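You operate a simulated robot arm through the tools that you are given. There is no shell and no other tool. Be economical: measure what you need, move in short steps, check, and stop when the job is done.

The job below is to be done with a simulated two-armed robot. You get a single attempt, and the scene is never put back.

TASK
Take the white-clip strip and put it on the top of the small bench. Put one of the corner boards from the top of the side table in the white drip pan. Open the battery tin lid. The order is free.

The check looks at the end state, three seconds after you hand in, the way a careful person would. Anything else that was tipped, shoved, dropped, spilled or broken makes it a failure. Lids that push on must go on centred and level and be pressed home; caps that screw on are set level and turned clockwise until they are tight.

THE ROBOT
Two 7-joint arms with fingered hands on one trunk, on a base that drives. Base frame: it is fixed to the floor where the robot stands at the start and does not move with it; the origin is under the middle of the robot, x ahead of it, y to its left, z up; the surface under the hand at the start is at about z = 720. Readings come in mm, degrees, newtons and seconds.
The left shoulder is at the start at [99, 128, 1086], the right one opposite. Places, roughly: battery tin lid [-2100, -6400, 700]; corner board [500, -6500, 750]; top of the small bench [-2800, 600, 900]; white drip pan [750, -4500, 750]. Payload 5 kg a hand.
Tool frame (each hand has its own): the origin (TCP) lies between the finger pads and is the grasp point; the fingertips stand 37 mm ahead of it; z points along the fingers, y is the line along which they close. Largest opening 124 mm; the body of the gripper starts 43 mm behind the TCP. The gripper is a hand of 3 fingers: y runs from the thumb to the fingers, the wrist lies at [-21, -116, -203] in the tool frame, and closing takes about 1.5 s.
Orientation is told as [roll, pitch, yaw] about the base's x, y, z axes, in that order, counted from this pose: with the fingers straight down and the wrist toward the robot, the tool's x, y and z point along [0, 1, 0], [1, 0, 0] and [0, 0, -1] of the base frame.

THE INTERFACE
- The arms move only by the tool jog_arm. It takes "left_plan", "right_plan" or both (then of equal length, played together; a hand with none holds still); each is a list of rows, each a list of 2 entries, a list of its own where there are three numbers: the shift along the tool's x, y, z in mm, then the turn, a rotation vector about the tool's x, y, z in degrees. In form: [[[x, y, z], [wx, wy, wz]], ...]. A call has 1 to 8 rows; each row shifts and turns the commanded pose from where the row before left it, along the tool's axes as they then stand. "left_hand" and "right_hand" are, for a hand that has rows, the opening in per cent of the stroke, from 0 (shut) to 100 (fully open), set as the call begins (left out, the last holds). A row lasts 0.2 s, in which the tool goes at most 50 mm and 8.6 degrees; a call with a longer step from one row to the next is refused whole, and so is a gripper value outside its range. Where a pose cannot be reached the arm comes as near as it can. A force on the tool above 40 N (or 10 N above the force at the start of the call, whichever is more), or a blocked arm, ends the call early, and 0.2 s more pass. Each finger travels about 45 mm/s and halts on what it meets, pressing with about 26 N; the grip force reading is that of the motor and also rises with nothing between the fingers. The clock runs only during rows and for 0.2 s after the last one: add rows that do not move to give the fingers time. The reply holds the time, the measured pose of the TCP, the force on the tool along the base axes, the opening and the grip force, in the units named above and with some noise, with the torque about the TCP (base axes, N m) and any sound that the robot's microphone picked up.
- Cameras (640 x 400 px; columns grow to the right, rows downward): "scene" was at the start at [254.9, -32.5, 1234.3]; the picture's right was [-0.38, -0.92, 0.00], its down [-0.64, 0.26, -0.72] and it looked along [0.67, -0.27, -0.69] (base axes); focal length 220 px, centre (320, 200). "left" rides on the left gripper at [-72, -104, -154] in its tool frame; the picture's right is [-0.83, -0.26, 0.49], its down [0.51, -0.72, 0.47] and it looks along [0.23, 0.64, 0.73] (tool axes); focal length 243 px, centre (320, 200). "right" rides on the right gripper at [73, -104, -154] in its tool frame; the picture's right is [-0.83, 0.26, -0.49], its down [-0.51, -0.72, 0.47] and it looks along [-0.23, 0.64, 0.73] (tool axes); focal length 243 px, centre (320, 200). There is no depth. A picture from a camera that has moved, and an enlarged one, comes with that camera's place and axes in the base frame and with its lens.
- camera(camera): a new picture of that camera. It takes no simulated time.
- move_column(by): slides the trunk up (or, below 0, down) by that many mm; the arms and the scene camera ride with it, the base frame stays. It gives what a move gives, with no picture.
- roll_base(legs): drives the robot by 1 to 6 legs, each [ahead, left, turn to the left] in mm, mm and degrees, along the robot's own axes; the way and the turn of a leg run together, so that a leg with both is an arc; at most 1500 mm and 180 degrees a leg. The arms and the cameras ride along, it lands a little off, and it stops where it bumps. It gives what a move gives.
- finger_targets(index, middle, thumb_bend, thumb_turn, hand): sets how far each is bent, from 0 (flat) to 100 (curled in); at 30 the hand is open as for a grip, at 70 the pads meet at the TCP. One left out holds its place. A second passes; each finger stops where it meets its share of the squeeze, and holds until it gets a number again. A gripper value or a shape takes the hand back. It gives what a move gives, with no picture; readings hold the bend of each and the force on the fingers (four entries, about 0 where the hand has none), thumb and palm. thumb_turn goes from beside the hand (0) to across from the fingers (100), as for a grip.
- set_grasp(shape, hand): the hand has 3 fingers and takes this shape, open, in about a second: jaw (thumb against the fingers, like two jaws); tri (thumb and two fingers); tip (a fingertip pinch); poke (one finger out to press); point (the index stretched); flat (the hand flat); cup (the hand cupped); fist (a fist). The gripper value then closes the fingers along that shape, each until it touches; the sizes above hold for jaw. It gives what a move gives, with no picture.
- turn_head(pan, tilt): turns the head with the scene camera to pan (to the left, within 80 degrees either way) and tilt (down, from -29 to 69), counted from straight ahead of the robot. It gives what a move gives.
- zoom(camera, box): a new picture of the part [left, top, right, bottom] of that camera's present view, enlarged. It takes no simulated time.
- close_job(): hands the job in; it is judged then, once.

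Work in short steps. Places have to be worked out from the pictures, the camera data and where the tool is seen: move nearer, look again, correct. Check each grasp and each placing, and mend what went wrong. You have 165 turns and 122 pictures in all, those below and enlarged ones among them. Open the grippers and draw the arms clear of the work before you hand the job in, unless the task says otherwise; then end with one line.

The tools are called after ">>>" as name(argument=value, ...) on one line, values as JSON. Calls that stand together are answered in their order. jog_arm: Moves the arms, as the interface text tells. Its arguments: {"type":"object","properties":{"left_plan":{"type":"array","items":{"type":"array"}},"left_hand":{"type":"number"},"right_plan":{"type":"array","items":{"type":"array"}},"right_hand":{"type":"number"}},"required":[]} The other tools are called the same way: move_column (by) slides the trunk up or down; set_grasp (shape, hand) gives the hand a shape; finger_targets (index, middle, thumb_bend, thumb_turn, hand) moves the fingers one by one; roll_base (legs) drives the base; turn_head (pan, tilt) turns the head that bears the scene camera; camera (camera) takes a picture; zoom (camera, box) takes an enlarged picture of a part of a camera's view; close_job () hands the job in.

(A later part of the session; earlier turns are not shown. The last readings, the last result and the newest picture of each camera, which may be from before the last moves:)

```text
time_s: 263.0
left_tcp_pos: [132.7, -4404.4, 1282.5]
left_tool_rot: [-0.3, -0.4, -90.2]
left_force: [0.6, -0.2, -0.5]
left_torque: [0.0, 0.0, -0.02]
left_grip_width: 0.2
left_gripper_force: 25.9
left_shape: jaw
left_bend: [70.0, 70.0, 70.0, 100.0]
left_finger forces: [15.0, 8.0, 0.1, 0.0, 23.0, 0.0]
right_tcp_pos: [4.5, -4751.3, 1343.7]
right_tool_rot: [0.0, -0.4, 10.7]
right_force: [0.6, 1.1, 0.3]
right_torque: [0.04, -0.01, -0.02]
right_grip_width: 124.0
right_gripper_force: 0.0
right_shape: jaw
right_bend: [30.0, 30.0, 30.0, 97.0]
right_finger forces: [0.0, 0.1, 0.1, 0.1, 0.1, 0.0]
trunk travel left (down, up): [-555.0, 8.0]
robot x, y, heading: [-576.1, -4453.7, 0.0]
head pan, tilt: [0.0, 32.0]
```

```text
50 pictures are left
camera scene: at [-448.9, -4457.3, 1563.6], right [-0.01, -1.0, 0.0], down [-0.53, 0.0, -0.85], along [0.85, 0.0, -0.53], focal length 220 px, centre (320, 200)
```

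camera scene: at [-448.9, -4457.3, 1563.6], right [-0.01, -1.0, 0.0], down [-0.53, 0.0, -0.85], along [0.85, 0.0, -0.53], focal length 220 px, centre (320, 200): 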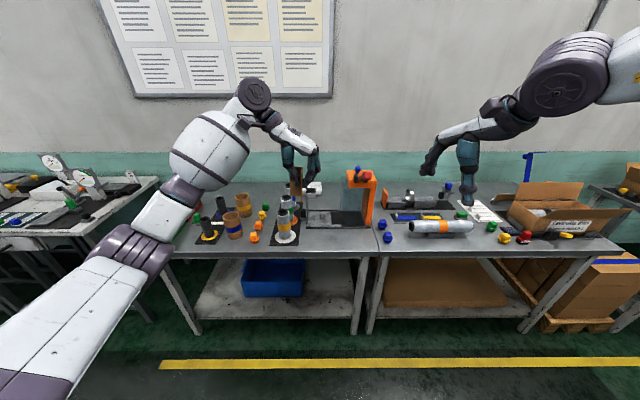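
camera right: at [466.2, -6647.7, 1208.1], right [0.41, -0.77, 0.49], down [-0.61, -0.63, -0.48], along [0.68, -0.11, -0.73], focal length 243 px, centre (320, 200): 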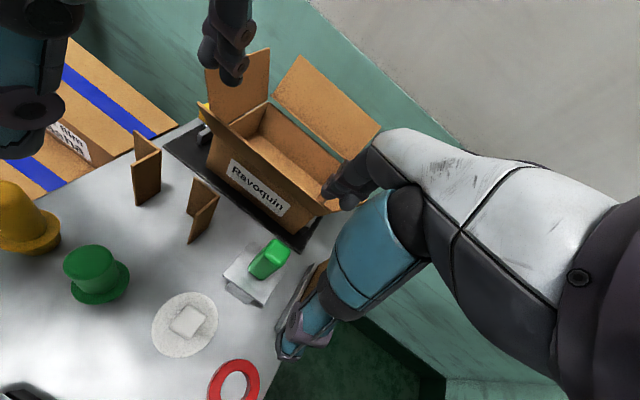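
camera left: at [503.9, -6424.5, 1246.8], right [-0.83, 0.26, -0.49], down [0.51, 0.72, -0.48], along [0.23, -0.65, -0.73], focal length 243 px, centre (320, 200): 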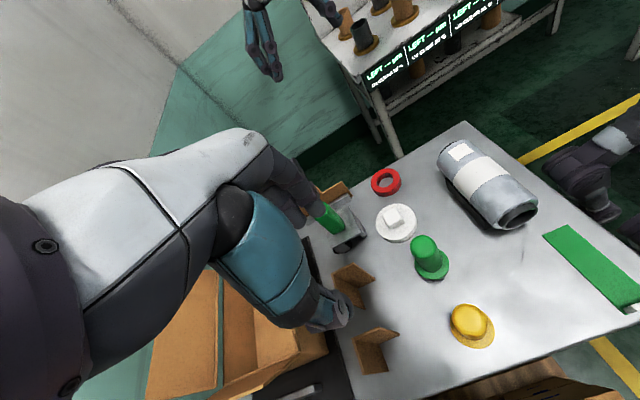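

Zooming on the tray behind the cores/press from this frontal view.

>>> zoom(camera="scene", box=[190, 140, 400, 260])

>>> camera(camera="left")

```text
3.05 times, centred on (295, 200) of scene
camera zoom: at [-448.9, -4457.3, 1563.6], right [-0.01, -1.0, 0.0], down [-0.53, 0.0, -0.85], along [0.85, 0.0, -0.53], focal length 670 px, centre (396, 200)
```

zoom: 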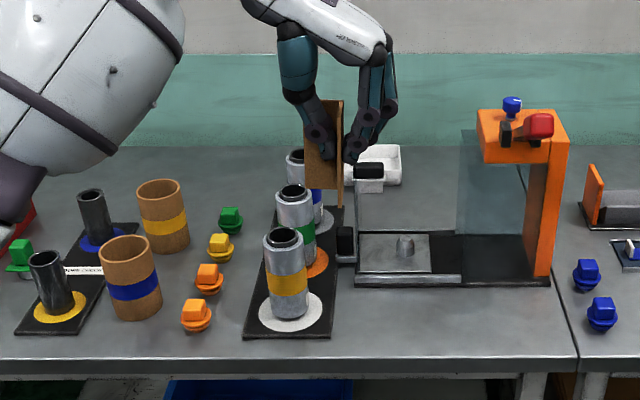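

```text
48 pictures are left
camera left: at [63.6, -4299.1, 1434.7], right [-0.83, 0.26, -0.49], down [0.51, 0.72, -0.48], along [0.23, -0.65, -0.73], focal length 243 px, centre (320, 200)
```

left: 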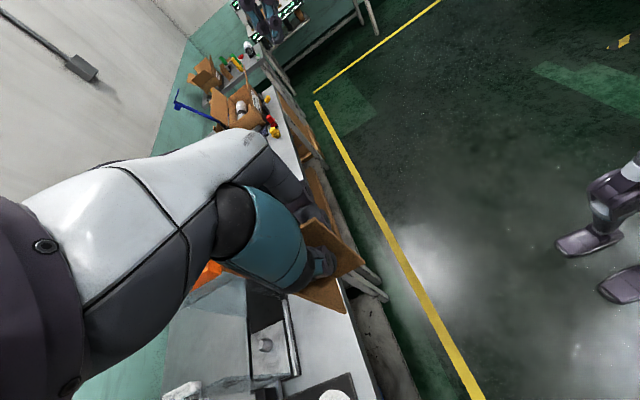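

The pan seems about 165 mm wide at x≈810–900, y≈−4475…−4310, next to a transparent-guarded press. I'll move 350 mm closer and look from above.

>>> roll_base(legs=[[350, 0, 0]])

>>> turn_head(pan=0, tilt=40)

>>> zoom(camera="scene", box=[200, 60, 440, 210])

>>> camera(camera="right")

```text
time_s: 265.3
left_tcp_pos: [481.3, -4404.8, 1284.3]
left_tool_rot: [-0.1, -0.4, -90.1]
left_force: [-0.2, -0.1, 0.3]
left_torque: [-0.03, -0.02, -0.01]
left_grip_width: 0.0
left_gripper_force: 25.8
left_shape: jaw
left_bend: [70.0, 70.0, 70.0, 100.0]
left_finger forces: [14.9, 8.0, 0.0, 0.1, 23.1, 0.0]
right_tcp_pos: [353.0, -4751.0, 1346.8]
right_tool_rot: [0.0, -0.6, 10.9]
right_force: [-1.3, -0.3, 1.1]
right_torque: [0.0, 0.01, -0.03]
right_grip_width: 123.8
right_gripper_force: 0.0
right_shape: jaw
right_bend: [30.0, 30.0, 30.0, 97.0]
right_finger forces: [0.0, 0.1, 0.1, 0.0, 0.0, 0.0]
trunk travel left (down, up): [-555.0, 8.0]
robot x, y, heading: [-227.1, -4457.8, -0.3]
head pan, tilt: [0.0, 32.0]
```

```text
time_s: 266.0
left_tcp_pos: [482.6, -4405.8, 1283.1]
left_tool_rot: [-0.2, -0.3, -90.1]
left_force: [-0.2, -0.6, 0.5]
left_torque: [0.0, -0.05, 0.0]
left_grip_width: 0.1
left_gripper_force: 26.0
left_shape: jaw
left_bend: [70.0, 70.0, 70.0, 100.0]
left_finger forces: [15.0, 8.0, 0.0, 0.1, 23.0, 0.1]
right_tcp_pos: [355.0, -4752.1, 1345.3]
right_tool_rot: [0.0, -0.5, 10.9]
right_force: [-0.6, -0.3, 0.8]
right_torque: [-0.04, -0.04, 0.04]
right_grip_width: 123.8
right_gripper_force: 0.0
right_shape: jaw
right_bend: [30.0, 30.0, 30.0, 97.0]
right_finger forces: [0.0, 0.0, 0.0, 0.0, 0.1, 0.0]
trunk travel left (down, up): [-555.0, 8.0]
robot x, y, heading: [-230.4, -4457.5, -0.2]
head pan, tilt: [0.0, 40.0]
```

```text
2.67 times, centred on (320, 135) of scene
camera zoom: at [-104.0, -4458.9, 1551.6], right [0.0, -1.0, 0.0], down [-0.64, 0.0, -0.77], along [0.77, 0.0, -0.64], focal length 586 px, centre (320, 373)
```

zoom: 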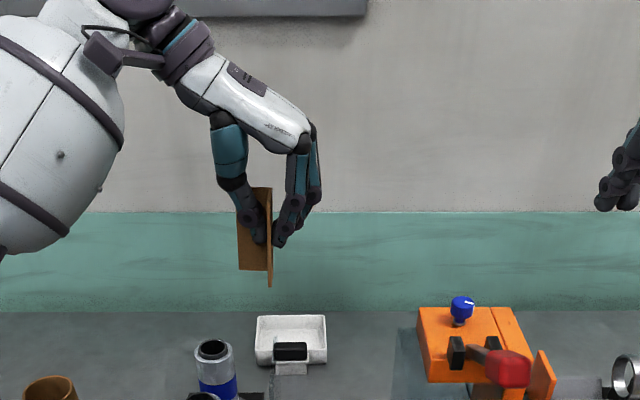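

```text
46 pictures are left
camera right: at [238.1, -4702.0, 1497.5], right [0.41, -0.77, 0.49], down [-0.61, -0.63, -0.48], along [0.68, -0.11, -0.73], focal length 243 px, centre (320, 200)
```

right: 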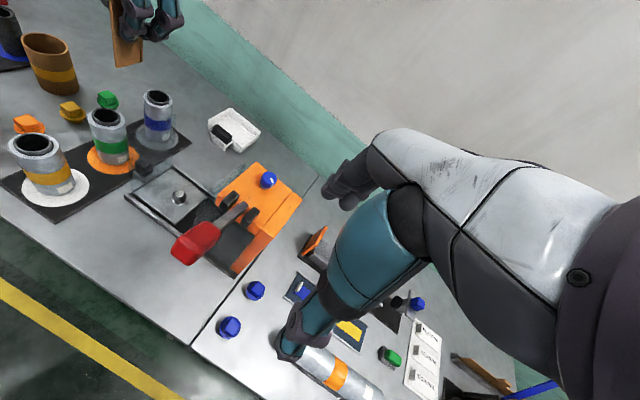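

Clear view now: the white pan spans x≈823–950, y≈−4471…−4326 (two cameras agree). I'll move 200 mm closer and extend the left arm over it while still high.

>>> roll_base(legs=[[200, 0, 0]])

>>> jog_arm(left_plan=[[[40, 0, 0], [0, 0, 0]], [[40, 0, 0], [0, 0, 0]], [[40, 0, 0], [0, 0, 0]], [[0, 0, 0], [0, 0, 0]]])

>>> move_column(by=-200)

>>> camera(camera="scene")

```text
time_s: 267.6
left_tcp_pos: [679.6, -4403.4, 1287.4]
left_tool_rot: [0.2, -0.4, -90.0]
left_force: [-0.6, -0.8, 1.0]
left_torque: [-0.01, -0.01, -0.01]
left_grip_width: 0.0
left_gripper_force: 26.4
left_shape: jaw
left_bend: [70.0, 70.0, 70.0, 100.0]
left_finger forces: [15.0, 8.0, 0.0, 0.0, 23.0, 0.1]
right_tcp_pos: [553.6, -4750.2, 1349.0]
right_tool_rot: [0.0, -0.7, 11.1]
right_force: [-0.8, 0.5, -1.1]
right_torque: [0.01, -0.08, -0.02]
right_grip_width: 123.9
right_gripper_force: 0.0
right_shape: jaw
right_bend: [30.0, 30.0, 30.0, 97.0]
right_finger forces: [0.0, 0.0, 0.0, 0.0, 0.0, 0.0]
trunk travel left (down, up): [-555.0, 8.0]
robot x, y, heading: [-25.2, -4455.4, -0.1]
head pan, tilt: [0.0, 40.0]
```

```text
time_s: 268.6
left_tcp_pos: [805.3, -4403.8, 1281.6]
left_tool_rot: [-0.3, -0.4, -89.8]
left_force: [0.1, -0.4, -0.1]
left_torque: [-0.02, 0.0, -0.01]
left_grip_width: 0.0
left_gripper_force: 26.0
left_shape: jaw
left_bend: [70.0, 70.0, 70.0, 100.0]
left_finger forces: [15.0, 8.0, 0.0, 0.0, 23.0, 0.0]
right_tcp_pos: [558.6, -4748.4, 1343.1]
right_tool_rot: [0.0, -0.4, 11.2]
right_force: [0.7, 0.4, 0.7]
right_torque: [-0.01, 0.01, 0.0]
right_grip_width: 123.8
right_gripper_force: 0.0
right_shape: jaw
right_bend: [30.0, 30.0, 30.0, 97.0]
right_finger forces: [0.0, 0.0, 0.0, 0.0, 0.0, 0.0]
trunk travel left (down, up): [-555.0, 8.0]
robot x, y, heading: [-30.5, -4455.5, -0.3]
head pan, tilt: [0.0, 40.0]
```

```text
time_s: 270.7
left_tcp_pos: [804.6, -4402.6, 1082.0]
left_tool_rot: [-0.3, -0.4, -89.9]
left_force: [0.0, 0.4, 0.0]
left_torque: [-0.03, 0.0, 0.02]
left_grip_width: 0.3
left_gripper_force: 26.3
left_shape: jaw
left_bend: [70.0, 70.0, 70.0, 100.0]
left_finger forces: [15.0, 8.0, 0.0, 0.0, 23.0, 0.1]
right_tcp_pos: [557.0, -4749.8, 1144.2]
right_tool_rot: [0.0, -0.5, 11.1]
right_force: [-0.3, 0.8, 0.3]
right_torque: [-0.02, 0.0, -0.03]
right_grip_width: 123.8
right_gripper_force: 0.1
right_shape: jaw
right_bend: [30.0, 30.0, 30.0, 97.0]
right_finger forces: [0.0, 0.0, 0.0, 0.0, 0.0, 0.0]
trunk travel left (down, up): [-355.0, 208.0]
robot x, y, heading: [-26.2, -4458.3, -0.1]
head pan, tilt: [0.0, 40.0]
```

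```text
45 pictures are left
camera scene: at [216.0, -4458.8, 1320.7], right [0.0, -1.0, 0.0], down [-0.64, 0.0, -0.77], along [0.77, 0.0, -0.64], focal length 220 px, centre (320, 200)
```

scene: 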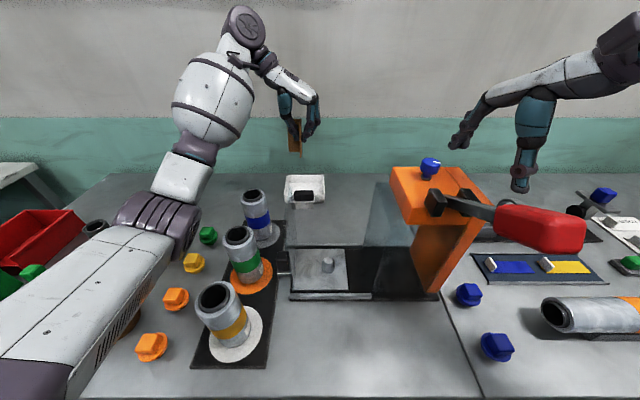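

Clear of everything. I'll extend the remaining ~77 mm over the pan and start lowering, then check alignment.

>>> jog_arm(left_plan=[[[39, 4, 0], [0, 0, 0]], [[38, 5, 0], [0, 0, 0]], [[0, 0, 40], [0, 0, 0]], [[0, 0, 30], [0, 0, 0]], [[0, 0, 0], [0, 0, 0]]])

>>> zoom(camera="scene", box=[240, 110, 360, 220])

>>> camera(camera="left")

```text
time_s: 271.9
left_tcp_pos: [879.9, -4412.0, 1013.2]
left_tool_rot: [-0.3, -0.4, -89.8]
left_force: [-0.9, -0.4, -0.9]
left_torque: [0.0, -0.03, -0.02]
left_grip_width: 0.0
left_gripper_force: 26.2
left_shape: jaw
left_bend: [70.0, 70.0, 70.0, 100.0]
left_finger forces: [15.0, 8.0, 0.1, 0.0, 23.0, 0.0]
right_tcp_pos: [557.8, -4751.2, 1144.3]
right_tool_rot: [0.0, -0.4, 11.1]
right_force: [-0.7, 0.2, 0.7]
right_torque: [0.02, -0.01, 0.03]
right_grip_width: 123.7
right_gripper_force: 0.1
right_shape: jaw
right_bend: [30.0, 30.0, 30.0, 97.0]
right_finger forces: [0.1, 0.0, 0.1, 0.0, 0.0, 0.1]
trunk travel left (down, up): [-355.0, 208.0]
robot x, y, heading: [-28.1, -4455.0, -0.0]
head pan, tilt: [0.0, 40.0]
```

```text
3.64 times, centred on (300, 165) of scene
camera zoom: at [215.7, -4459.3, 1320.7], right [0.0, -1.0, 0.0], down [-0.64, 0.0, -0.77], along [0.77, 0.0, -0.64], focal length 800 px, centre (393, 327)
```

zoom: 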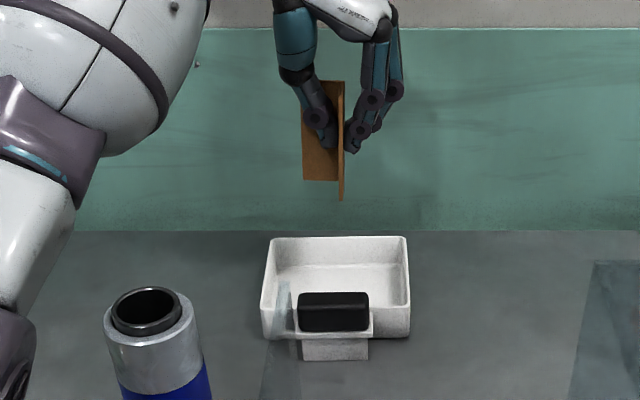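

```text
43 pictures are left
camera left: at [810.7, -4306.3, 1165.2], right [-0.83, 0.26, -0.49], down [0.5, 0.72, -0.48], along [0.23, -0.65, -0.73], focal length 243 px, centre (320, 200)
```

left: 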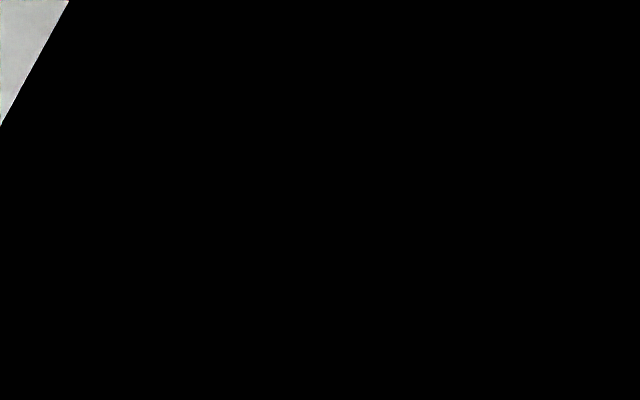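

The board hangs right over the pan's middle. Descending 90 mm, then in fine steps.

>>> jog_arm(left_plan=[[[0, 0, 25], [0, 0, 0]], [[0, 0, 25], [0, 0, 0]], [[0, 0, 20], [0, 0, 0]], [[0, 0, 15], [0, 0, 0]], [[0, 0, 0], [0, 0, 0]]])

>>> zoom(camera="scene", box=[240, 110, 360, 220])

```text
time_s: 273.1
left_tcp_pos: [882.0, -4412.2, 928.1]
left_tool_rot: [-0.2, -0.4, -89.9]
left_force: [-0.2, 0.0, 0.0]
left_torque: [-0.03, 0.0, -0.03]
left_grip_width: 0.1
left_gripper_force: 25.9
left_shape: jaw
left_bend: [70.0, 70.0, 70.0, 100.0]
left_finger forces: [15.0, 7.9, 0.1, 0.0, 23.0, 0.0]
right_tcp_pos: [557.8, -4750.2, 1143.5]
right_tool_rot: [0.1, -0.5, 11.0]
right_force: [0.6, -0.4, -0.1]
right_torque: [0.0, -0.02, 0.01]
right_grip_width: 123.8
right_gripper_force: 0.1
right_shape: jaw
right_bend: [30.0, 30.0, 30.0, 97.0]
right_finger forces: [0.0, 0.0, 0.0, 0.0, 0.1, 0.1]
trunk travel left (down, up): [-355.0, 208.0]
robot x, y, heading: [-27.4, -4457.1, -0.4]
head pan, tilt: [0.0, 40.0]
```

```text
3.64 times, centred on (300, 165) of scene
camera zoom: at [216.1, -4458.8, 1320.6], right [0.0, -1.0, 0.0], down [-0.64, 0.0, -0.77], along [0.77, 0.0, -0.64], focal length 800 px, centre (393, 327)
```

zoom: 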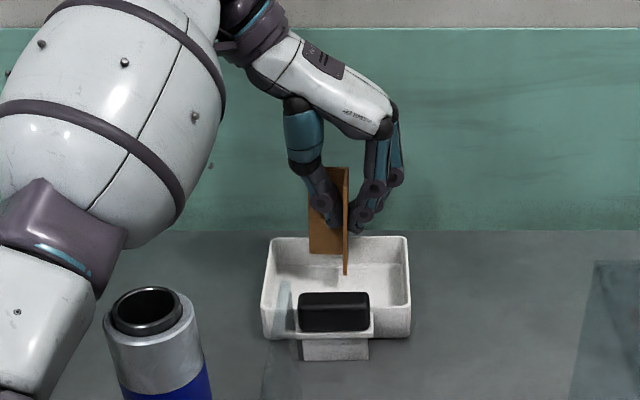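

The board is inside the pan outline. Fine descent until contact.

>>> jog_arm(left_plan=[[[0, 0, 5], [0, 0, 0]], [[0, 0, 5], [0, 0, 0]], [[0, 0, 3], [0, 0, 0]], [[0, 0, 3], [0, 0, 0]], [[0, 0, 3], [0, 0, 0]], [[0, 0, 3], [0, 0, 0]]])

>>> jog_arm(left_plan=[[[0, 0, 3], [0, 0, 0]], [[0, 0, 3], [0, 0, 0]], [[0, 0, 3], [0, 0, 0]]])

>>> zoom(camera="scene", box=[240, 110, 360, 220])

```text
time_s: 274.5
left_tcp_pos: [880.5, -4413.3, 905.2]
left_tool_rot: [-0.2, -0.5, -90.0]
left_force: [-0.7, -0.2, 5.0]
left_torque: [-0.01, 0.0, -0.02]
left_grip_width: 0.0
left_gripper_force: 26.6
left_shape: jaw
left_bend: [70.0, 70.0, 70.0, 100.0]
left_finger forces: [15.6, 8.3, 0.1, 0.1, 24.2, 0.0]
right_tcp_pos: [557.1, -4749.4, 1144.2]
right_tool_rot: [-0.1, -0.5, 11.1]
right_force: [0.3, -0.3, -0.7]
right_torque: [-0.02, -0.02, 0.01]
right_grip_width: 124.0
right_gripper_force: 0.1
right_shape: jaw
right_bend: [30.0, 30.0, 30.0, 97.0]
right_finger forces: [0.0, 0.1, 0.1, 0.0, 0.0, 0.0]
trunk travel left (down, up): [-355.0, 208.0]
robot x, y, heading: [-28.6, -4459.9, 0.0]
head pan, tilt: [0.0, 40.0]
```

```text
time_s: 275.3
left_tcp_pos: [880.0, -4414.7, 903.2]
left_tool_rot: [0.4, -0.5, -90.0]
left_force: [9.2, 0.0, 40.0]
left_torque: [-0.02, -0.22, 0.08]
left_grip_width: 0.4
left_gripper_force: 26.5
left_shape: jaw
left_bend: [70.0, 70.0, 71.0, 100.0]
left_finger forces: [21.4, 11.2, 0.0, 0.0, 34.7, 0.1]
right_tcp_pos: [553.2, -4748.8, 1147.5]
right_tool_rot: [0.0, -0.5, 11.1]
right_force: [-0.3, -1.3, 0.1]
right_torque: [0.01, 0.01, -0.01]
right_grip_width: 123.6
right_gripper_force: 0.0
right_shape: jaw
right_bend: [30.0, 30.0, 30.0, 97.0]
right_finger forces: [0.1, 0.0, 0.0, 0.0, 0.1, 0.0]
trunk travel left (down, up): [-355.0, 208.0]
robot x, y, heading: [-30.1, -4456.7, 0.0]
head pan, tilt: [0.0, 40.0]
```

```text
3.64 times, centred on (300, 165) of scene
camera zoom: at [212.2, -4458.7, 1321.7], right [0.0, -1.0, 0.0], down [-0.64, 0.0, -0.77], along [0.77, 0.0, -0.64], focal length 800 px, centre (393, 327)
```

zoom: 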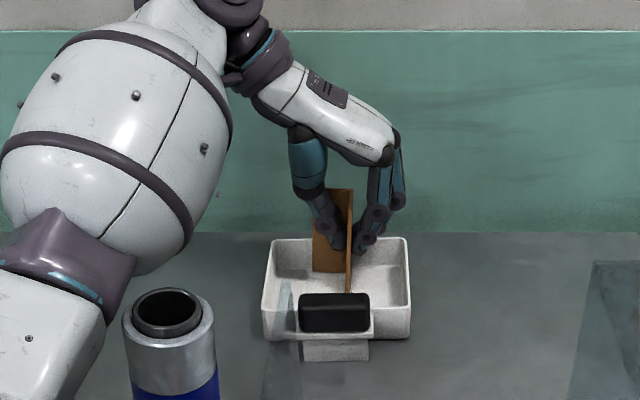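

Firm contact on the pan floor. Ease up to unload, then open partway and check the board stands.

>>> jog_arm(left_plan=[[[0, 0, -4], [0, 0, 0]], [[0, 0, -4], [0, 0, 0]], [[0, 0, 0], [0, 0, 0]]])

>>> jog_arm(left_plan=[[[0, 0, 0], [0, 0, 0]], [[0, 0, 0], [0, 0, 0]], [[0, 0, 0], [0, 0, 0]], [[0, 0, 0], [0, 0, 0]], [[0, 0, 0], [0, 0, 0]], [[0, 0, 0], [0, 0, 0]]], left_hand=45)

>>> zoom(camera="scene", box=[240, 110, 360, 220])

```text
time_s: 276.1
left_tcp_pos: [879.2, -4413.3, 903.6]
left_tool_rot: [-0.2, -0.5, -89.9]
left_force: [7.6, -0.1, 18.6]
left_torque: [-0.06, -0.22, 0.02]
left_grip_width: 0.1
left_gripper_force: 25.5
left_shape: jaw
left_bend: [70.0, 70.0, 71.0, 100.0]
left_finger forces: [19.8, 10.9, 0.0, 0.0, 30.8, 0.0]
right_tcp_pos: [556.9, -4748.6, 1144.7]
right_tool_rot: [0.0, -0.5, 11.0]
right_force: [1.2, 0.3, 0.7]
right_torque: [-0.01, -0.01, 0.01]
right_grip_width: 123.7
right_gripper_force: 0.0
right_shape: jaw
right_bend: [30.0, 30.0, 30.0, 97.0]
right_finger forces: [0.0, 0.1, 0.1, 0.0, 0.0, 0.0]
trunk travel left (down, up): [-355.0, 208.0]
robot x, y, heading: [-28.7, -4457.8, 0.0]
head pan, tilt: [0.0, 40.0]
```

```text
time_s: 277.5
left_tcp_pos: [879.7, -4413.0, 903.6]
left_tool_rot: [-0.2, -0.4, -89.9]
left_force: [0.5, -0.1, -0.2]
left_torque: [-0.01, -0.03, -0.01]
left_grip_width: 55.3
left_gripper_force: 0.1
left_shape: jaw
left_bend: [74.0, 47.0, 71.0, 100.0]
left_finger forces: [0.0, 0.1, 0.0, 0.0, 0.0, 0.0]
right_tcp_pos: [559.0, -4749.7, 1143.8]
right_tool_rot: [-0.1, -0.4, 11.2]
right_force: [-0.5, 0.8, 0.4]
right_torque: [0.0, -0.02, 0.01]
right_grip_width: 123.9
right_gripper_force: 0.0
right_shape: jaw
right_bend: [30.0, 30.0, 30.0, 97.0]
right_finger forces: [0.0, 0.1, 0.0, 0.0, 0.1, 0.1]
trunk travel left (down, up): [-355.0, 208.0]
robot x, y, heading: [-29.4, -4457.7, -0.0]
head pan, tilt: [0.0, 40.0]
```

```text
3.64 times, centred on (300, 165) of scene
camera zoom: at [216.3, -4458.8, 1320.6], right [0.0, -1.0, 0.0], down [-0.64, 0.0, -0.77], along [0.77, 0.0, -0.64], focal length 800 px, centre (393, 327)
```

zoom: 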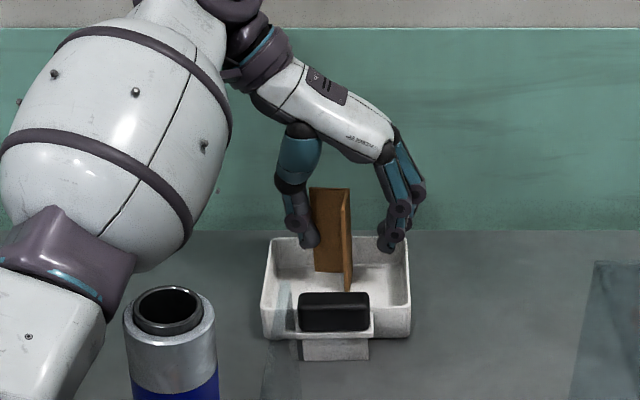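

The board stands in the pan, released. Withdrawing straight up, then back.

>>> jog_arm(left_plan=[[[0, 0, -25], [0, 0, 0]], [[0, 0, -40], [0, 0, 0]], [[0, 0, -45], [0, 0, 0]], [[0, 0, -45], [0, 0, 0]], [[-40, 0, -20], [0, 0, 0]], [[-45, 0, 0], [0, 0, 0]], [[-45, 0, 0], [0, 0, 0]], [[0, 0, 0], [0, 0, 0]]])

>>> move_column(by=200)

>>> zoom(camera="scene", box=[240, 90, 400, 230])

```text
time_s: 279.3
left_tcp_pos: [750.7, -4414.3, 1077.9]
left_tool_rot: [-0.3, -0.4, -89.9]
left_force: [0.2, 0.0, -0.3]
left_torque: [0.04, 0.03, 0.0]
left_grip_width: 55.3
left_gripper_force: 0.1
left_shape: jaw
left_bend: [74.0, 47.0, 71.0, 100.0]
left_finger forces: [0.0, 0.1, 0.0, 0.1, 0.1, 0.1]
right_tcp_pos: [558.9, -4749.9, 1143.5]
right_tool_rot: [0.1, -0.3, 11.1]
right_force: [0.7, -0.1, 0.2]
right_torque: [-0.01, 0.12, -0.01]
right_grip_width: 123.8
right_gripper_force: 0.0
right_shape: jaw
right_bend: [30.0, 30.0, 30.0, 97.0]
right_finger forces: [0.0, 0.0, 0.0, 0.0, 0.0, 0.1]
trunk travel left (down, up): [-355.0, 208.0]
robot x, y, heading: [-28.2, -4456.4, -0.3]
head pan, tilt: [0.0, 40.0]
```

```text
time_s: 281.5
left_tcp_pos: [753.3, -4411.7, 1276.9]
left_tool_rot: [-0.5, -0.3, -89.9]
left_force: [-0.5, -0.7, -1.2]
left_torque: [-0.02, -0.01, 0.03]
left_grip_width: 55.4
left_gripper_force: 0.1
left_shape: jaw
left_bend: [74.0, 47.0, 71.0, 100.0]
left_finger forces: [0.0, 0.0, 0.0, 0.1, 0.0, 0.0]
right_tcp_pos: [558.6, -4749.4, 1341.7]
right_tool_rot: [0.1, -0.3, 11.1]
right_force: [-0.7, 0.2, -0.2]
right_torque: [-0.01, 0.01, 0.0]
right_grip_width: 123.9
right_gripper_force: 0.0
right_shape: jaw
right_bend: [30.0, 30.0, 30.0, 97.0]
right_finger forces: [0.0, 0.0, 0.0, 0.1, 0.1, 0.1]
trunk travel left (down, up): [-555.0, 8.0]
robot x, y, heading: [-27.9, -4456.0, -0.3]
head pan, tilt: [0.0, 40.0]
```

```text
2.86 times, centred on (320, 160) of scene
camera zoom: at [98.9, -4458.8, 1551.0], right [0.0, -1.0, 0.0], down [-0.64, 0.0, -0.77], along [0.77, 0.0, -0.64], focal length 628 px, centre (320, 314)
```

zoom: 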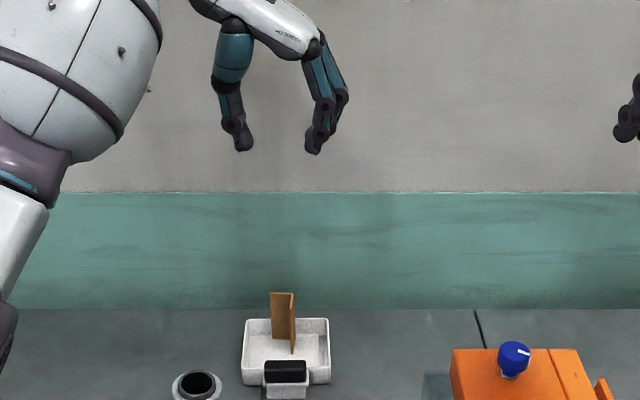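

Pan done. Next the battery tin near (−2100,−6400). I'll back out, slide down the aisle and turn to look toward it.

>>> roll_base(legs=[[-530, 0, 0], [0, -1350, 0], [0, 0, -120]])

>>> turn_head(pan=-20, tilt=25)

>>> camera(camera="scene")

```text
time_s: 301.2
left_tcp_pos: [-857.9, -6522.2, 1279.7]
left_tool_rot: [-0.3, -0.4, 152.8]
left_force: [-0.3, 0.8, 0.3]
left_torque: [-0.01, -0.02, -0.01]
left_grip_width: 55.5
left_gripper_force: 0.2
left_shape: jaw
left_bend: [74.0, 47.0, 71.0, 100.0]
left_finger forces: [0.1, 0.0, 0.0, 0.0, 0.0, 0.0]
right_tcp_pos: [-1069.3, -6194.8, 1343.4]
right_tool_rot: [0.0, -0.4, -106.2]
right_force: [-0.2, 1.3, -0.3]
right_torque: [0.0, -0.02, 0.0]
right_grip_width: 124.0
right_gripper_force: 0.1
right_shape: jaw
right_bend: [30.0, 30.0, 30.0, 97.0]
right_finger forces: [0.1, 0.0, 0.1, 0.0, 0.0, 0.1]
trunk travel left (down, up): [-555.0, 8.0]
robot x, y, heading: [-541.6, -5806.3, -117.4]
head pan, tilt: [0.0, 40.0]
```

```text
time_s: 302.0
left_tcp_pos: [-858.0, -6521.7, 1280.0]
left_tool_rot: [-0.1, -0.4, 152.8]
left_force: [-0.7, -0.4, 0.4]
left_torque: [0.02, -0.03, 0.03]
left_grip_width: 55.3
left_gripper_force: 0.0
left_shape: jaw
left_bend: [74.0, 47.0, 71.0, 100.0]
left_finger forces: [0.1, 0.0, 0.0, 0.0, 0.0, 0.1]
right_tcp_pos: [-1067.9, -6193.3, 1344.0]
right_tool_rot: [0.0, -0.6, -106.1]
right_force: [1.1, 0.0, 0.6]
right_torque: [-0.02, -0.02, -0.03]
right_grip_width: 124.0
right_gripper_force: 0.0
right_shape: jaw
right_bend: [30.0, 30.0, 30.0, 97.0]
right_finger forces: [0.0, 0.0, 0.0, 0.1, 0.0, 0.0]
trunk travel left (down, up): [-555.0, 8.0]
robot x, y, heading: [-538.4, -5810.0, -117.2]
head pan, tilt: [-20.0, 25.0]
```

```text
38 pictures are left
camera scene: at [-625.5, -5906.9, 1574.7], right [-0.68, 0.73, 0.0], down [0.31, 0.29, -0.91], along [-0.67, -0.61, -0.42], focal length 220 px, centre (320, 200)
```

scene: 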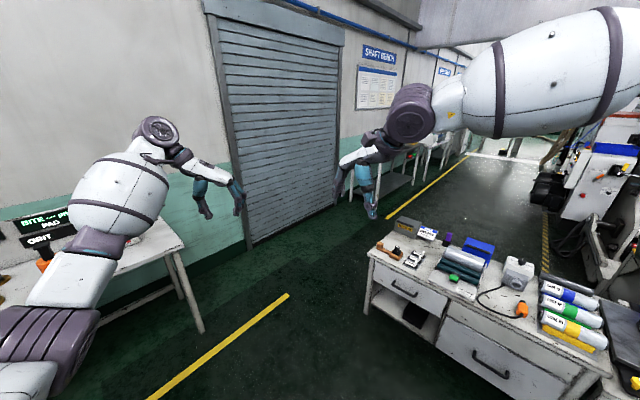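

The drawer cabinet ahead-right holds several items, including a grey tin at its left. Zooming in.

>>> zoom(camera="scene", box=[360, 200, 620, 350])

>>> camera(camera="right")

```text
2.46 times, centred on (490, 275) of scene
camera zoom: at [-625.5, -5906.9, 1574.7], right [-0.68, 0.73, 0.0], down [0.31, 0.29, -0.91], along [-0.67, -0.61, -0.42], focal length 541 px, centre (-98, 15)
```

zoom: 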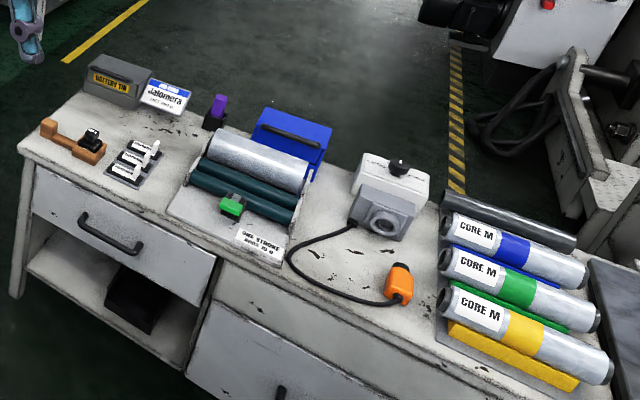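

```text
36 pictures are left
camera right: at [-970.0, -6114.6, 1497.3], right [-0.87, -0.02, 0.49], down [-0.29, 0.83, -0.48], along [-0.4, -0.56, -0.73], focal length 243 px, centre (320, 200)
```

right: 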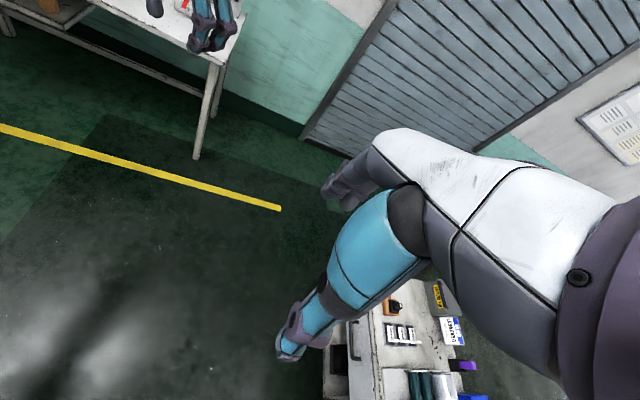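

The "BATTERY TIN" is the grey box at the cabinet's back-left corner (~(-1950,-6330)). I'll go to the cabinet's front, facing −x, for a close look.

>>> roll_base(legs=[[0, 0, -62.8], [0, 560, 0], [620, 0, 0]])

>>> turn_head(pan=-5, tilt=45)

>>> camera(camera="scene")

>>> camera(camera="right")

```text
time_s: 313.2
left_tcp_pos: [-1931.1, -6427.8, 1282.0]
left_tool_rot: [-0.1, -0.5, 90.7]
left_force: [0.1, 0.1, 0.1]
left_torque: [0.0, 0.03, -0.02]
left_grip_width: 55.3
left_gripper_force: 0.0
left_shape: jaw
left_bend: [74.0, 47.0, 71.0, 100.0]
left_finger forces: [0.0, 0.0, 0.0, 0.0, 0.0, 0.0]
right_tcp_pos: [-1740.9, -6088.8, 1345.9]
right_tool_rot: [0.0, -0.6, -168.3]
right_force: [-0.6, -0.1, 0.3]
right_torque: [0.0, 0.03, 0.04]
right_grip_width: 123.8
right_gripper_force: 0.1
right_shape: jaw
right_bend: [30.0, 30.0, 30.0, 97.0]
right_finger forces: [0.0, 0.0, 0.1, 0.0, 0.0, 0.0]
trunk travel left (down, up): [-555.0, 8.0]
robot x, y, heading: [-1152.7, -6372.7, -178.9]
head pan, tilt: [-20.0, 25.0]
```

```text
time_s: 314.0
left_tcp_pos: [-1933.4, -6428.5, 1279.1]
left_tool_rot: [-0.4, -0.4, 90.8]
left_force: [0.1, 0.8, 0.2]
left_torque: [-0.01, 0.02, -0.02]
left_grip_width: 55.5
left_gripper_force: 0.1
left_shape: jaw
left_bend: [74.0, 47.0, 71.0, 100.0]
left_finger forces: [0.0, 0.0, 0.0, 0.0, 0.0, 0.0]
right_tcp_pos: [-1742.4, -6087.8, 1343.5]
right_tool_rot: [0.1, -0.4, -168.3]
right_force: [-0.8, 0.6, -0.5]
right_torque: [0.01, 0.0, 0.0]
right_grip_width: 123.9
right_gripper_force: 0.1
right_shape: jaw
right_bend: [30.0, 30.0, 30.0, 97.0]
right_finger forces: [0.0, 0.0, 0.0, 0.1, 0.0, 0.0]
trunk travel left (down, up): [-555.0, 8.0]
robot x, y, heading: [-1152.5, -6375.5, -179.4]
head pan, tilt: [-5.0, 45.0]
```

```text
35 pictures are left
camera scene: at [-1273.3, -6369.4, 1544.1], right [0.08, 1.0, 0.0], down [0.7, -0.05, -0.71], along [-0.71, 0.05, -0.71], focal length 220 px, centre (320, 200)
```

scene: 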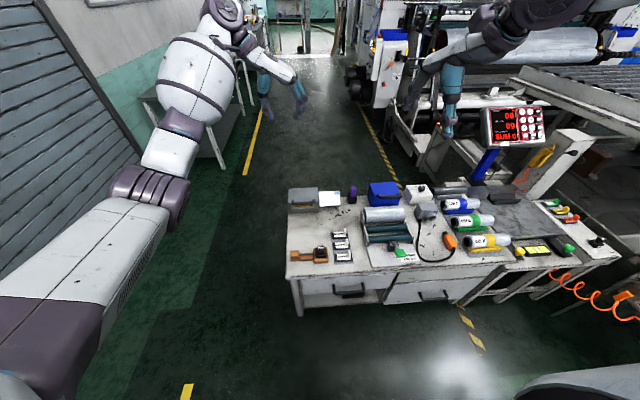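

```text
34 pictures are left
camera right: at [-1624.4, -6139.1, 1497.1], right [-0.42, 0.76, 0.49], down [0.6, 0.64, -0.48], along [-0.68, 0.1, -0.73], focal length 243 px, centre (320, 200)
```

right: 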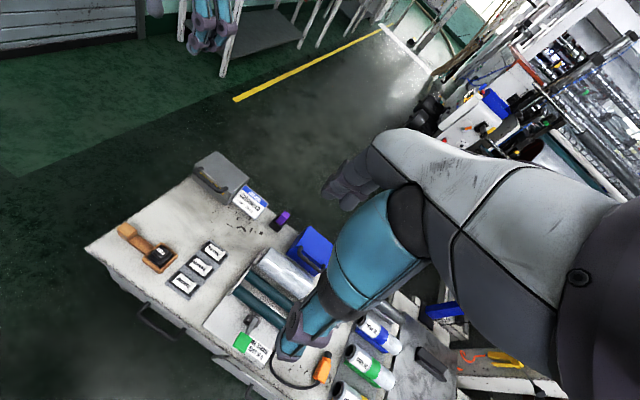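

>>> zoom(camera="scene", box=[275, 175, 375, 237])

>>> zoom(camera="right", box=[170, 130, 300, 230])

```text
6.40 times, centred on (325, 206) of scene
camera zoom: at [-1273.3, -6369.4, 1544.1], right [0.08, 1.0, 0.0], down [0.7, -0.05, -0.71], along [-0.71, 0.05, -0.71], focal length 1407 px, centre (288, 162)
```

zoom: 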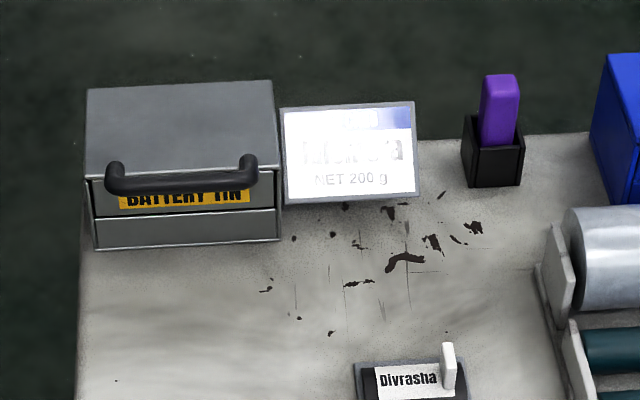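

```text
4.00 times, centred on (235, 180) of right
camera zoom: at [-1624.4, -6139.1, 1497.1], right [-0.42, 0.76, 0.49], down [0.6, 0.64, -0.48], along [-0.68, 0.1, -0.73], focal length 970 px, centre (660, 280)
```

zoom: 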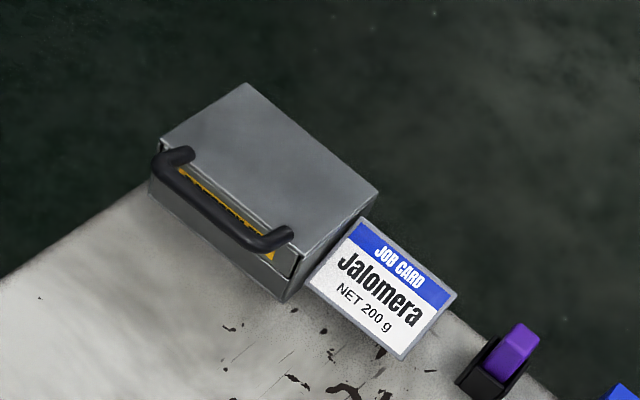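

Triangulation gives: lid x −2087…−2198, y −6471…−6316, top z≈722; front handle bar at (−2066,−6393,~727), hinge at the back; cabinet top z≈650. Plan: slide straight fingers, tilted forward, under the bar with the right hand and swing the lid up and back. First reposition the base, pull the left arm back and flatten the right hand.

>>> roll_base(legs=[[0, 150, 0], [110, 0, 0]])

>>> set_grasp(hand="right", shape="flat")

>>> jog_arm(left_plan=[[[-40, -25, 0], [0, 0, 0]], [[-40, -25, 0], [0, 0, 0]], [[-40, -25, 0], [0, 0, 0]], [[-40, -25, 0], [0, 0, 0]], [[-40, 0, 0], [0, 0, 0]], [[-40, 0, 0], [0, 0, 0]], [[0, 0, 0], [0, 0, 0]], [[0, 0, 0], [0, 0, 0]]], right_plan=[[[0, 0, 0], [-8, 0, 0]], [[0, 0, 0], [-8, 0, 0]], [[0, 0, 0], [-8, 0, 0]], [[0, 0, 0], [-8, 0, 0]], [[0, 0, 0], [-8, 0, 0]], [[0, 0, 0], [-8, 0, 0]], [[0, 0, 0], [0, 0, 0]], [[0, 0, 0], [0, 0, 0]]])

>>> camera(camera="scene")

```text
time_s: 316.8
left_tcp_pos: [-2032.2, -6577.6, 1285.8]
left_tool_rot: [0.2, -0.4, 90.6]
left_force: [0.4, -0.6, 0.9]
left_torque: [-0.01, 0.07, -0.01]
left_grip_width: 55.2
left_gripper_force: 0.1
left_shape: jaw
left_bend: [74.0, 47.0, 71.0, 100.0]
left_finger forces: [0.0, 0.0, 0.0, 0.0, 0.0, 0.1]
right_tcp_pos: [-1842.3, -6238.9, 1349.1]
right_tool_rot: [0.0, -0.9, -168.2]
right_force: [0.8, -0.3, 0.0]
right_torque: [-0.01, 0.04, -0.02]
right_grip_width: 123.9
right_gripper_force: 0.1
right_shape: jaw
right_bend: [30.0, 30.0, 30.0, 97.0]
right_finger forces: [0.1, 0.1, 0.1, 0.0, 0.0, 0.1]
trunk travel left (down, up): [-555.0, 8.0]
robot x, y, heading: [-1257.6, -6524.4, -179.3]
head pan, tilt: [-5.0, 45.0]
```

```text
time_s: 317.7
left_tcp_pos: [-2040.4, -6577.6, 1278.4]
left_tool_rot: [-0.3, -0.4, 90.7]
left_force: [0.8, 0.5, 0.4]
left_torque: [0.01, -0.02, -0.06]
left_grip_width: 55.4
left_gripper_force: 0.0
left_shape: jaw
left_bend: [74.0, 47.0, 71.0, 100.0]
left_finger forces: [0.0, 0.0, 0.1, 0.1, 0.1, 0.1]
right_tcp_pos: [-1851.4, -6238.4, 1341.7]
right_tool_rot: [0.1, -0.4, -168.2]
right_force: [0.5, 0.2, -0.1]
right_torque: [-0.01, -0.04, 0.0]
right_grip_width: 119.0
right_gripper_force: 0.0
right_shape: flat
right_bend: [0.0, 0.0, 39.0, 0.0]
right_finger forces: [0.1, 0.0, 0.0, 0.0, 0.0, 0.1]
trunk travel left (down, up): [-555.0, 8.0]
robot x, y, heading: [-1260.2, -6525.5, -179.6]
head pan, tilt: [-5.0, 45.0]
```

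```text
time_s: 319.5
left_tcp_pos: [-1796.5, -6675.8, 1277.9]
left_tool_rot: [-0.1, -0.4, 90.7]
left_force: [0.3, -0.3, 0.2]
left_torque: [-0.02, -0.02, -0.04]
left_grip_width: 55.5
left_gripper_force: 0.1
left_shape: jaw
left_bend: [74.0, 47.0, 71.0, 100.0]
left_finger forces: [0.0, 0.1, 0.0, 0.1, 0.0, 0.1]
right_tcp_pos: [-1848.5, -6238.6, 1345.4]
right_tool_rot: [0.2, -44.6, -168.4]
right_force: [0.6, 0.1, -0.3]
right_torque: [-0.02, -0.02, 0.01]
right_grip_width: 0.0
right_gripper_force: 0.1
right_shape: flat
right_bend: [0.0, 0.0, 39.0, 0.0]
right_finger forces: [0.0, 0.1, 0.0, 0.1, 0.0, 0.0]
right hand out of reach, approached as far as the arm can: row 6
trunk travel left (down, up): [-555.0, 8.0]
robot x, y, heading: [-1261.7, -6523.4, -179.5]
head pan, tilt: [-5.0, 45.0]
```

```text
31 pictures are left
camera scene: at [-1379.9, -6519.5, 1544.1], right [0.08, 1.0, 0.0], down [0.71, -0.06, -0.71], along [-0.7, 0.05, -0.71], focal length 220 px, centre (320, 200)
```

scene: 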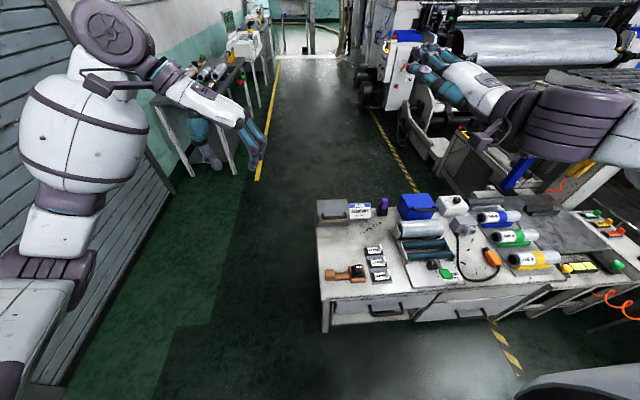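

The hand is tilted ~45° forward with straight fingers. I'll lower the trunk 320 mm, then move the hand in front of the tin at a safe height to locate the fingertips.

>>> move_column(by=-320)

>>> jog_arm(right_plan=[[[-40, 0, 0], [0, 0, 0]], [[-40, 0, 0], [0, 0, 0]], [[-40, 0, 0], [0, 0, 0]], [[-30, 0, 0], [0, 0, 3.5]], [[0, 0, 20], [0, 0, 3.5]], [[0, -25, 30], [0, 0, 0]], [[0, -30, 30], [0, 0, 0]], [[0, 0, 0], [0, 0, 0]]])

>>> zoom(camera="scene", box=[280, 80, 440, 210])

>>> camera(camera="right")

```text
time_s: 322.6
left_tcp_pos: [-1798.1, -6675.8, 960.0]
left_tool_rot: [-0.1, -0.5, 90.6]
left_force: [-1.0, -0.5, 0.2]
left_torque: [0.02, 0.01, -0.02]
left_grip_width: 55.4
left_gripper_force: 0.1
left_shape: jaw
left_bend: [74.0, 47.0, 71.0, 100.0]
left_finger forces: [0.1, 0.1, 0.1, 0.0, 0.0, 0.0]
right_tcp_pos: [-1870.4, -6239.4, 838.8]
right_tool_rot: [4.2, -24.9, -170.8]
right_force: [0.4, -0.3, 1.0]
right_torque: [0.01, -0.02, 0.04]
right_grip_width: 0.2
right_gripper_force: 0.1
right_shape: flat
right_bend: [0.0, 0.0, 39.0, 0.0]
right_finger forces: [0.0, 0.1, 0.0, 0.0, 0.0, 0.0]
trunk travel left (down, up): [-235.0, 328.0]
robot x, y, heading: [-1261.5, -6528.1, -179.4]
head pan, tilt: [-5.0, 45.0]
```

```text
time_s: 324.4
left_tcp_pos: [-1798.4, -6675.3, 960.0]
left_tool_rot: [-0.2, -0.5, 90.7]
left_force: [0.2, 0.4, 0.1]
left_torque: [-0.02, -0.01, -0.01]
left_grip_width: 55.5
left_gripper_force: 0.0
left_shape: jaw
left_bend: [74.0, 47.0, 71.0, 100.0]
left_finger forces: [0.1, 0.0, 0.0, 0.0, 0.0, 0.0]
right_tcp_pos: [-1882.4, -6101.7, 734.7]
right_tool_rot: [7.4, -24.2, -178.4]
right_force: [0.8, 0.3, -0.3]
right_torque: [-0.02, 0.0, -0.01]
right_grip_width: 0.0
right_gripper_force: 0.1
right_shape: flat
right_bend: [0.0, 0.0, 39.0, 0.0]
right_finger forces: [0.0, 0.0, 0.0, 0.0, 0.0, 0.1]
trunk travel left (down, up): [-235.0, 328.0]
robot x, y, heading: [-1260.0, -6523.9, -179.3]
head pan, tilt: [-5.0, 45.0]
```

```text
3.08 times, centred on (360, 145) of scene
camera zoom: at [-1530.0, -6521.5, 1189.8], right [0.08, 1.0, 0.0], down [0.71, -0.05, -0.71], along [-0.7, 0.06, -0.71], focal length 676 px, centre (197, 369)
```

zoom: 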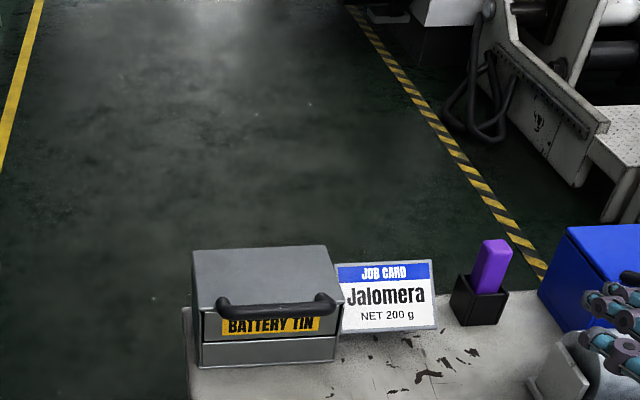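

```text
29 pictures are left
camera right: at [-1719.8, -6150.3, 839.3], right [-0.11, 0.88, 0.46], down [0.43, 0.45, -0.78], along [-0.9, 0.11, -0.43], focal length 243 px, centre (320, 200)
```

right: 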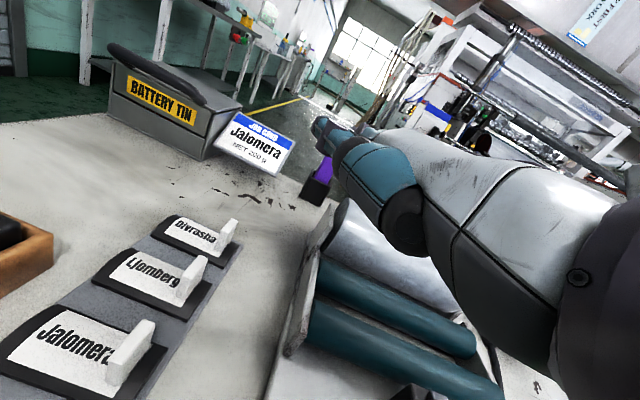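

I moved the wrong way in y (tool x points to −y here), and the hand is now low over the rollers with no contact. I'll lift it first, then move toward the tin.

>>> jog_arm(right_plan=[[[0, 16, -37], [0, 0, 0]], [[0, 16, -37], [0, 0, 0]], [[0, 16, -37], [0, 0, 0]], [[0, 16, -37], [0, 0, 0]], [[40, 0, 0], [0, 0, 0]], [[45, 0, 0], [0, 0, 0]], [[45, 0, 0], [0, 0, 0]], [[0, 0, 0], [0, 0, 0]]])

>>> zoom(camera="scene", box=[280, 80, 440, 210])

```text
time_s: 326.2
left_tcp_pos: [-1796.7, -6675.0, 961.3]
left_tool_rot: [-0.3, -0.4, 90.6]
left_force: [0.3, 0.0, -0.2]
left_torque: [-0.02, 0.02, -0.06]
left_grip_width: 55.3
left_gripper_force: 0.2
left_shape: jaw
left_bend: [74.0, 47.0, 71.0, 100.0]
left_finger forces: [0.1, 0.1, 0.0, 0.0, 0.0, 0.0]
right_tcp_pos: [-1873.9, -6209.1, 909.1]
right_tool_rot: [7.5, -24.2, -178.4]
right_force: [0.0, -0.1, 0.1]
right_torque: [-0.01, -0.01, 0.03]
right_grip_width: 0.1
right_gripper_force: 0.1
right_shape: flat
right_bend: [0.0, 0.0, 39.0, 0.0]
right_finger forces: [0.0, 0.0, 0.1, 0.0, 0.0, 0.0]
right hand out of reach, approached as far as the arm can: row 7
trunk travel left (down, up): [-235.0, 328.0]
robot x, y, heading: [-1261.7, -6521.8, -179.5]
head pan, tilt: [-5.0, 45.0]
```

```text
3.08 times, centred on (360, 145) of scene
camera zoom: at [-1529.4, -6520.2, 1189.9], right [0.08, 1.0, 0.0], down [0.7, -0.06, -0.71], along [-0.71, 0.05, -0.71], focal length 676 px, centre (197, 369)
```

zoom: 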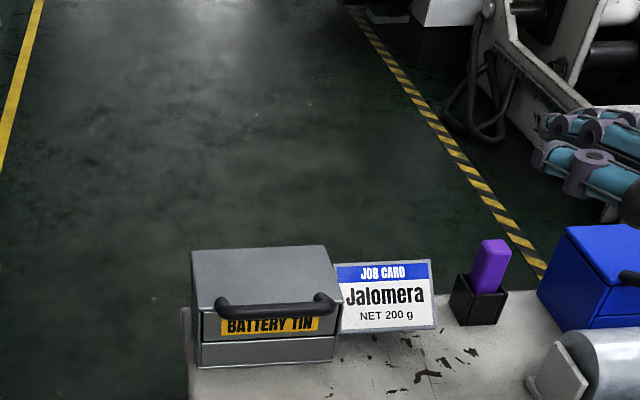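

The tilted hand is too close to the body. I'll back the base 100 mm and extend the hand forward at height, then move across.

>>> roll_base(legs=[[-100, 0, 0]])

>>> jog_arm(right_plan=[[[0, 36, 16], [0, 0, 0]], [[0, 36, 16], [0, 0, 0]], [[0, 36, 16], [0, 0, 0]], [[0, 36, 16], [0, 0, 0]], [[45, 0, 0], [0, 0, 0]], [[45, 0, 0], [0, 0, 0]], [[45, 0, 0], [0, 0, 0]], [[45, 0, 0], [0, 0, 0]]])

>>> zoom(camera="scene", box=[280, 60, 480, 210])

```text
time_s: 327.4
left_tcp_pos: [-1700.3, -6673.9, 961.4]
left_tool_rot: [-0.2, -0.3, 90.6]
left_force: [-0.2, -0.9, -0.8]
left_torque: [-0.02, 0.01, 0.03]
left_grip_width: 55.6
left_gripper_force: 0.1
left_shape: jaw
left_bend: [74.0, 47.0, 71.0, 100.0]
left_finger forces: [0.0, 0.0, 0.0, 0.0, 0.1, 0.0]
right_tcp_pos: [-1778.2, -6209.1, 909.3]
right_tool_rot: [7.3, -24.0, -178.3]
right_force: [0.4, 0.5, 0.1]
right_torque: [-0.02, 0.02, -0.02]
right_grip_width: 0.0
right_gripper_force: 0.1
right_shape: flat
right_bend: [0.0, 0.0, 39.0, 0.0]
right_finger forces: [0.0, 0.0, 0.0, 0.1, 0.0, 0.0]
trunk travel left (down, up): [-235.0, 328.0]
robot x, y, heading: [-1161.6, -6522.0, -179.5]
head pan, tilt: [-5.0, 45.0]
```

```text
time_s: 329.2
left_tcp_pos: [-1702.3, -6677.9, 959.8]
left_tool_rot: [-0.2, -0.5, 90.6]
left_force: [-1.1, -0.5, -0.3]
left_torque: [0.03, -0.01, -0.04]
left_grip_width: 55.7
left_gripper_force: 0.1
left_shape: jaw
left_bend: [74.0, 47.0, 71.0, 100.0]
left_finger forces: [0.1, 0.0, 0.0, 0.0, 0.0, 0.0]
right_tcp_pos: [-1923.0, -6403.9, 927.3]
right_tool_rot: [7.3, -24.2, -178.2]
right_force: [0.0, -0.5, -0.2]
right_torque: [0.06, -0.03, -0.02]
right_grip_width: 0.1
right_gripper_force: 0.1
right_shape: flat
right_bend: [0.0, 0.0, 39.0, 0.0]
right_finger forces: [0.1, 0.0, 0.0, 0.1, 0.0, 0.0]
trunk travel left (down, up): [-235.0, 328.0]
robot x, y, heading: [-1161.0, -6523.7, -179.7]
head pan, tilt: [-5.0, 45.0]
```

```text
2.67 times, centred on (380, 135) of scene
camera zoom: at [-1433.6, -6523.2, 1189.6], right [0.08, 1.0, 0.0], down [0.71, -0.05, -0.71], along [-0.7, 0.06, -0.71], focal length 586 px, centre (160, 373)
```

zoom: 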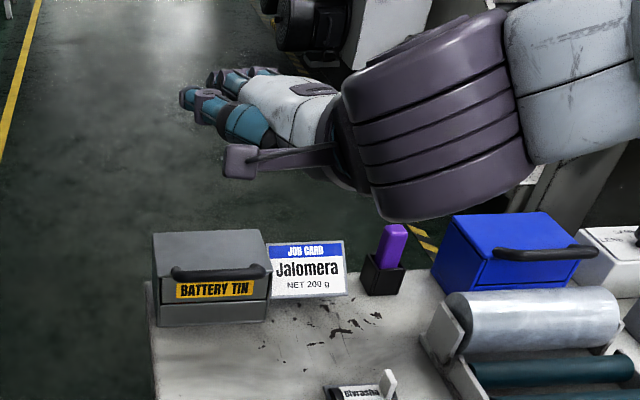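

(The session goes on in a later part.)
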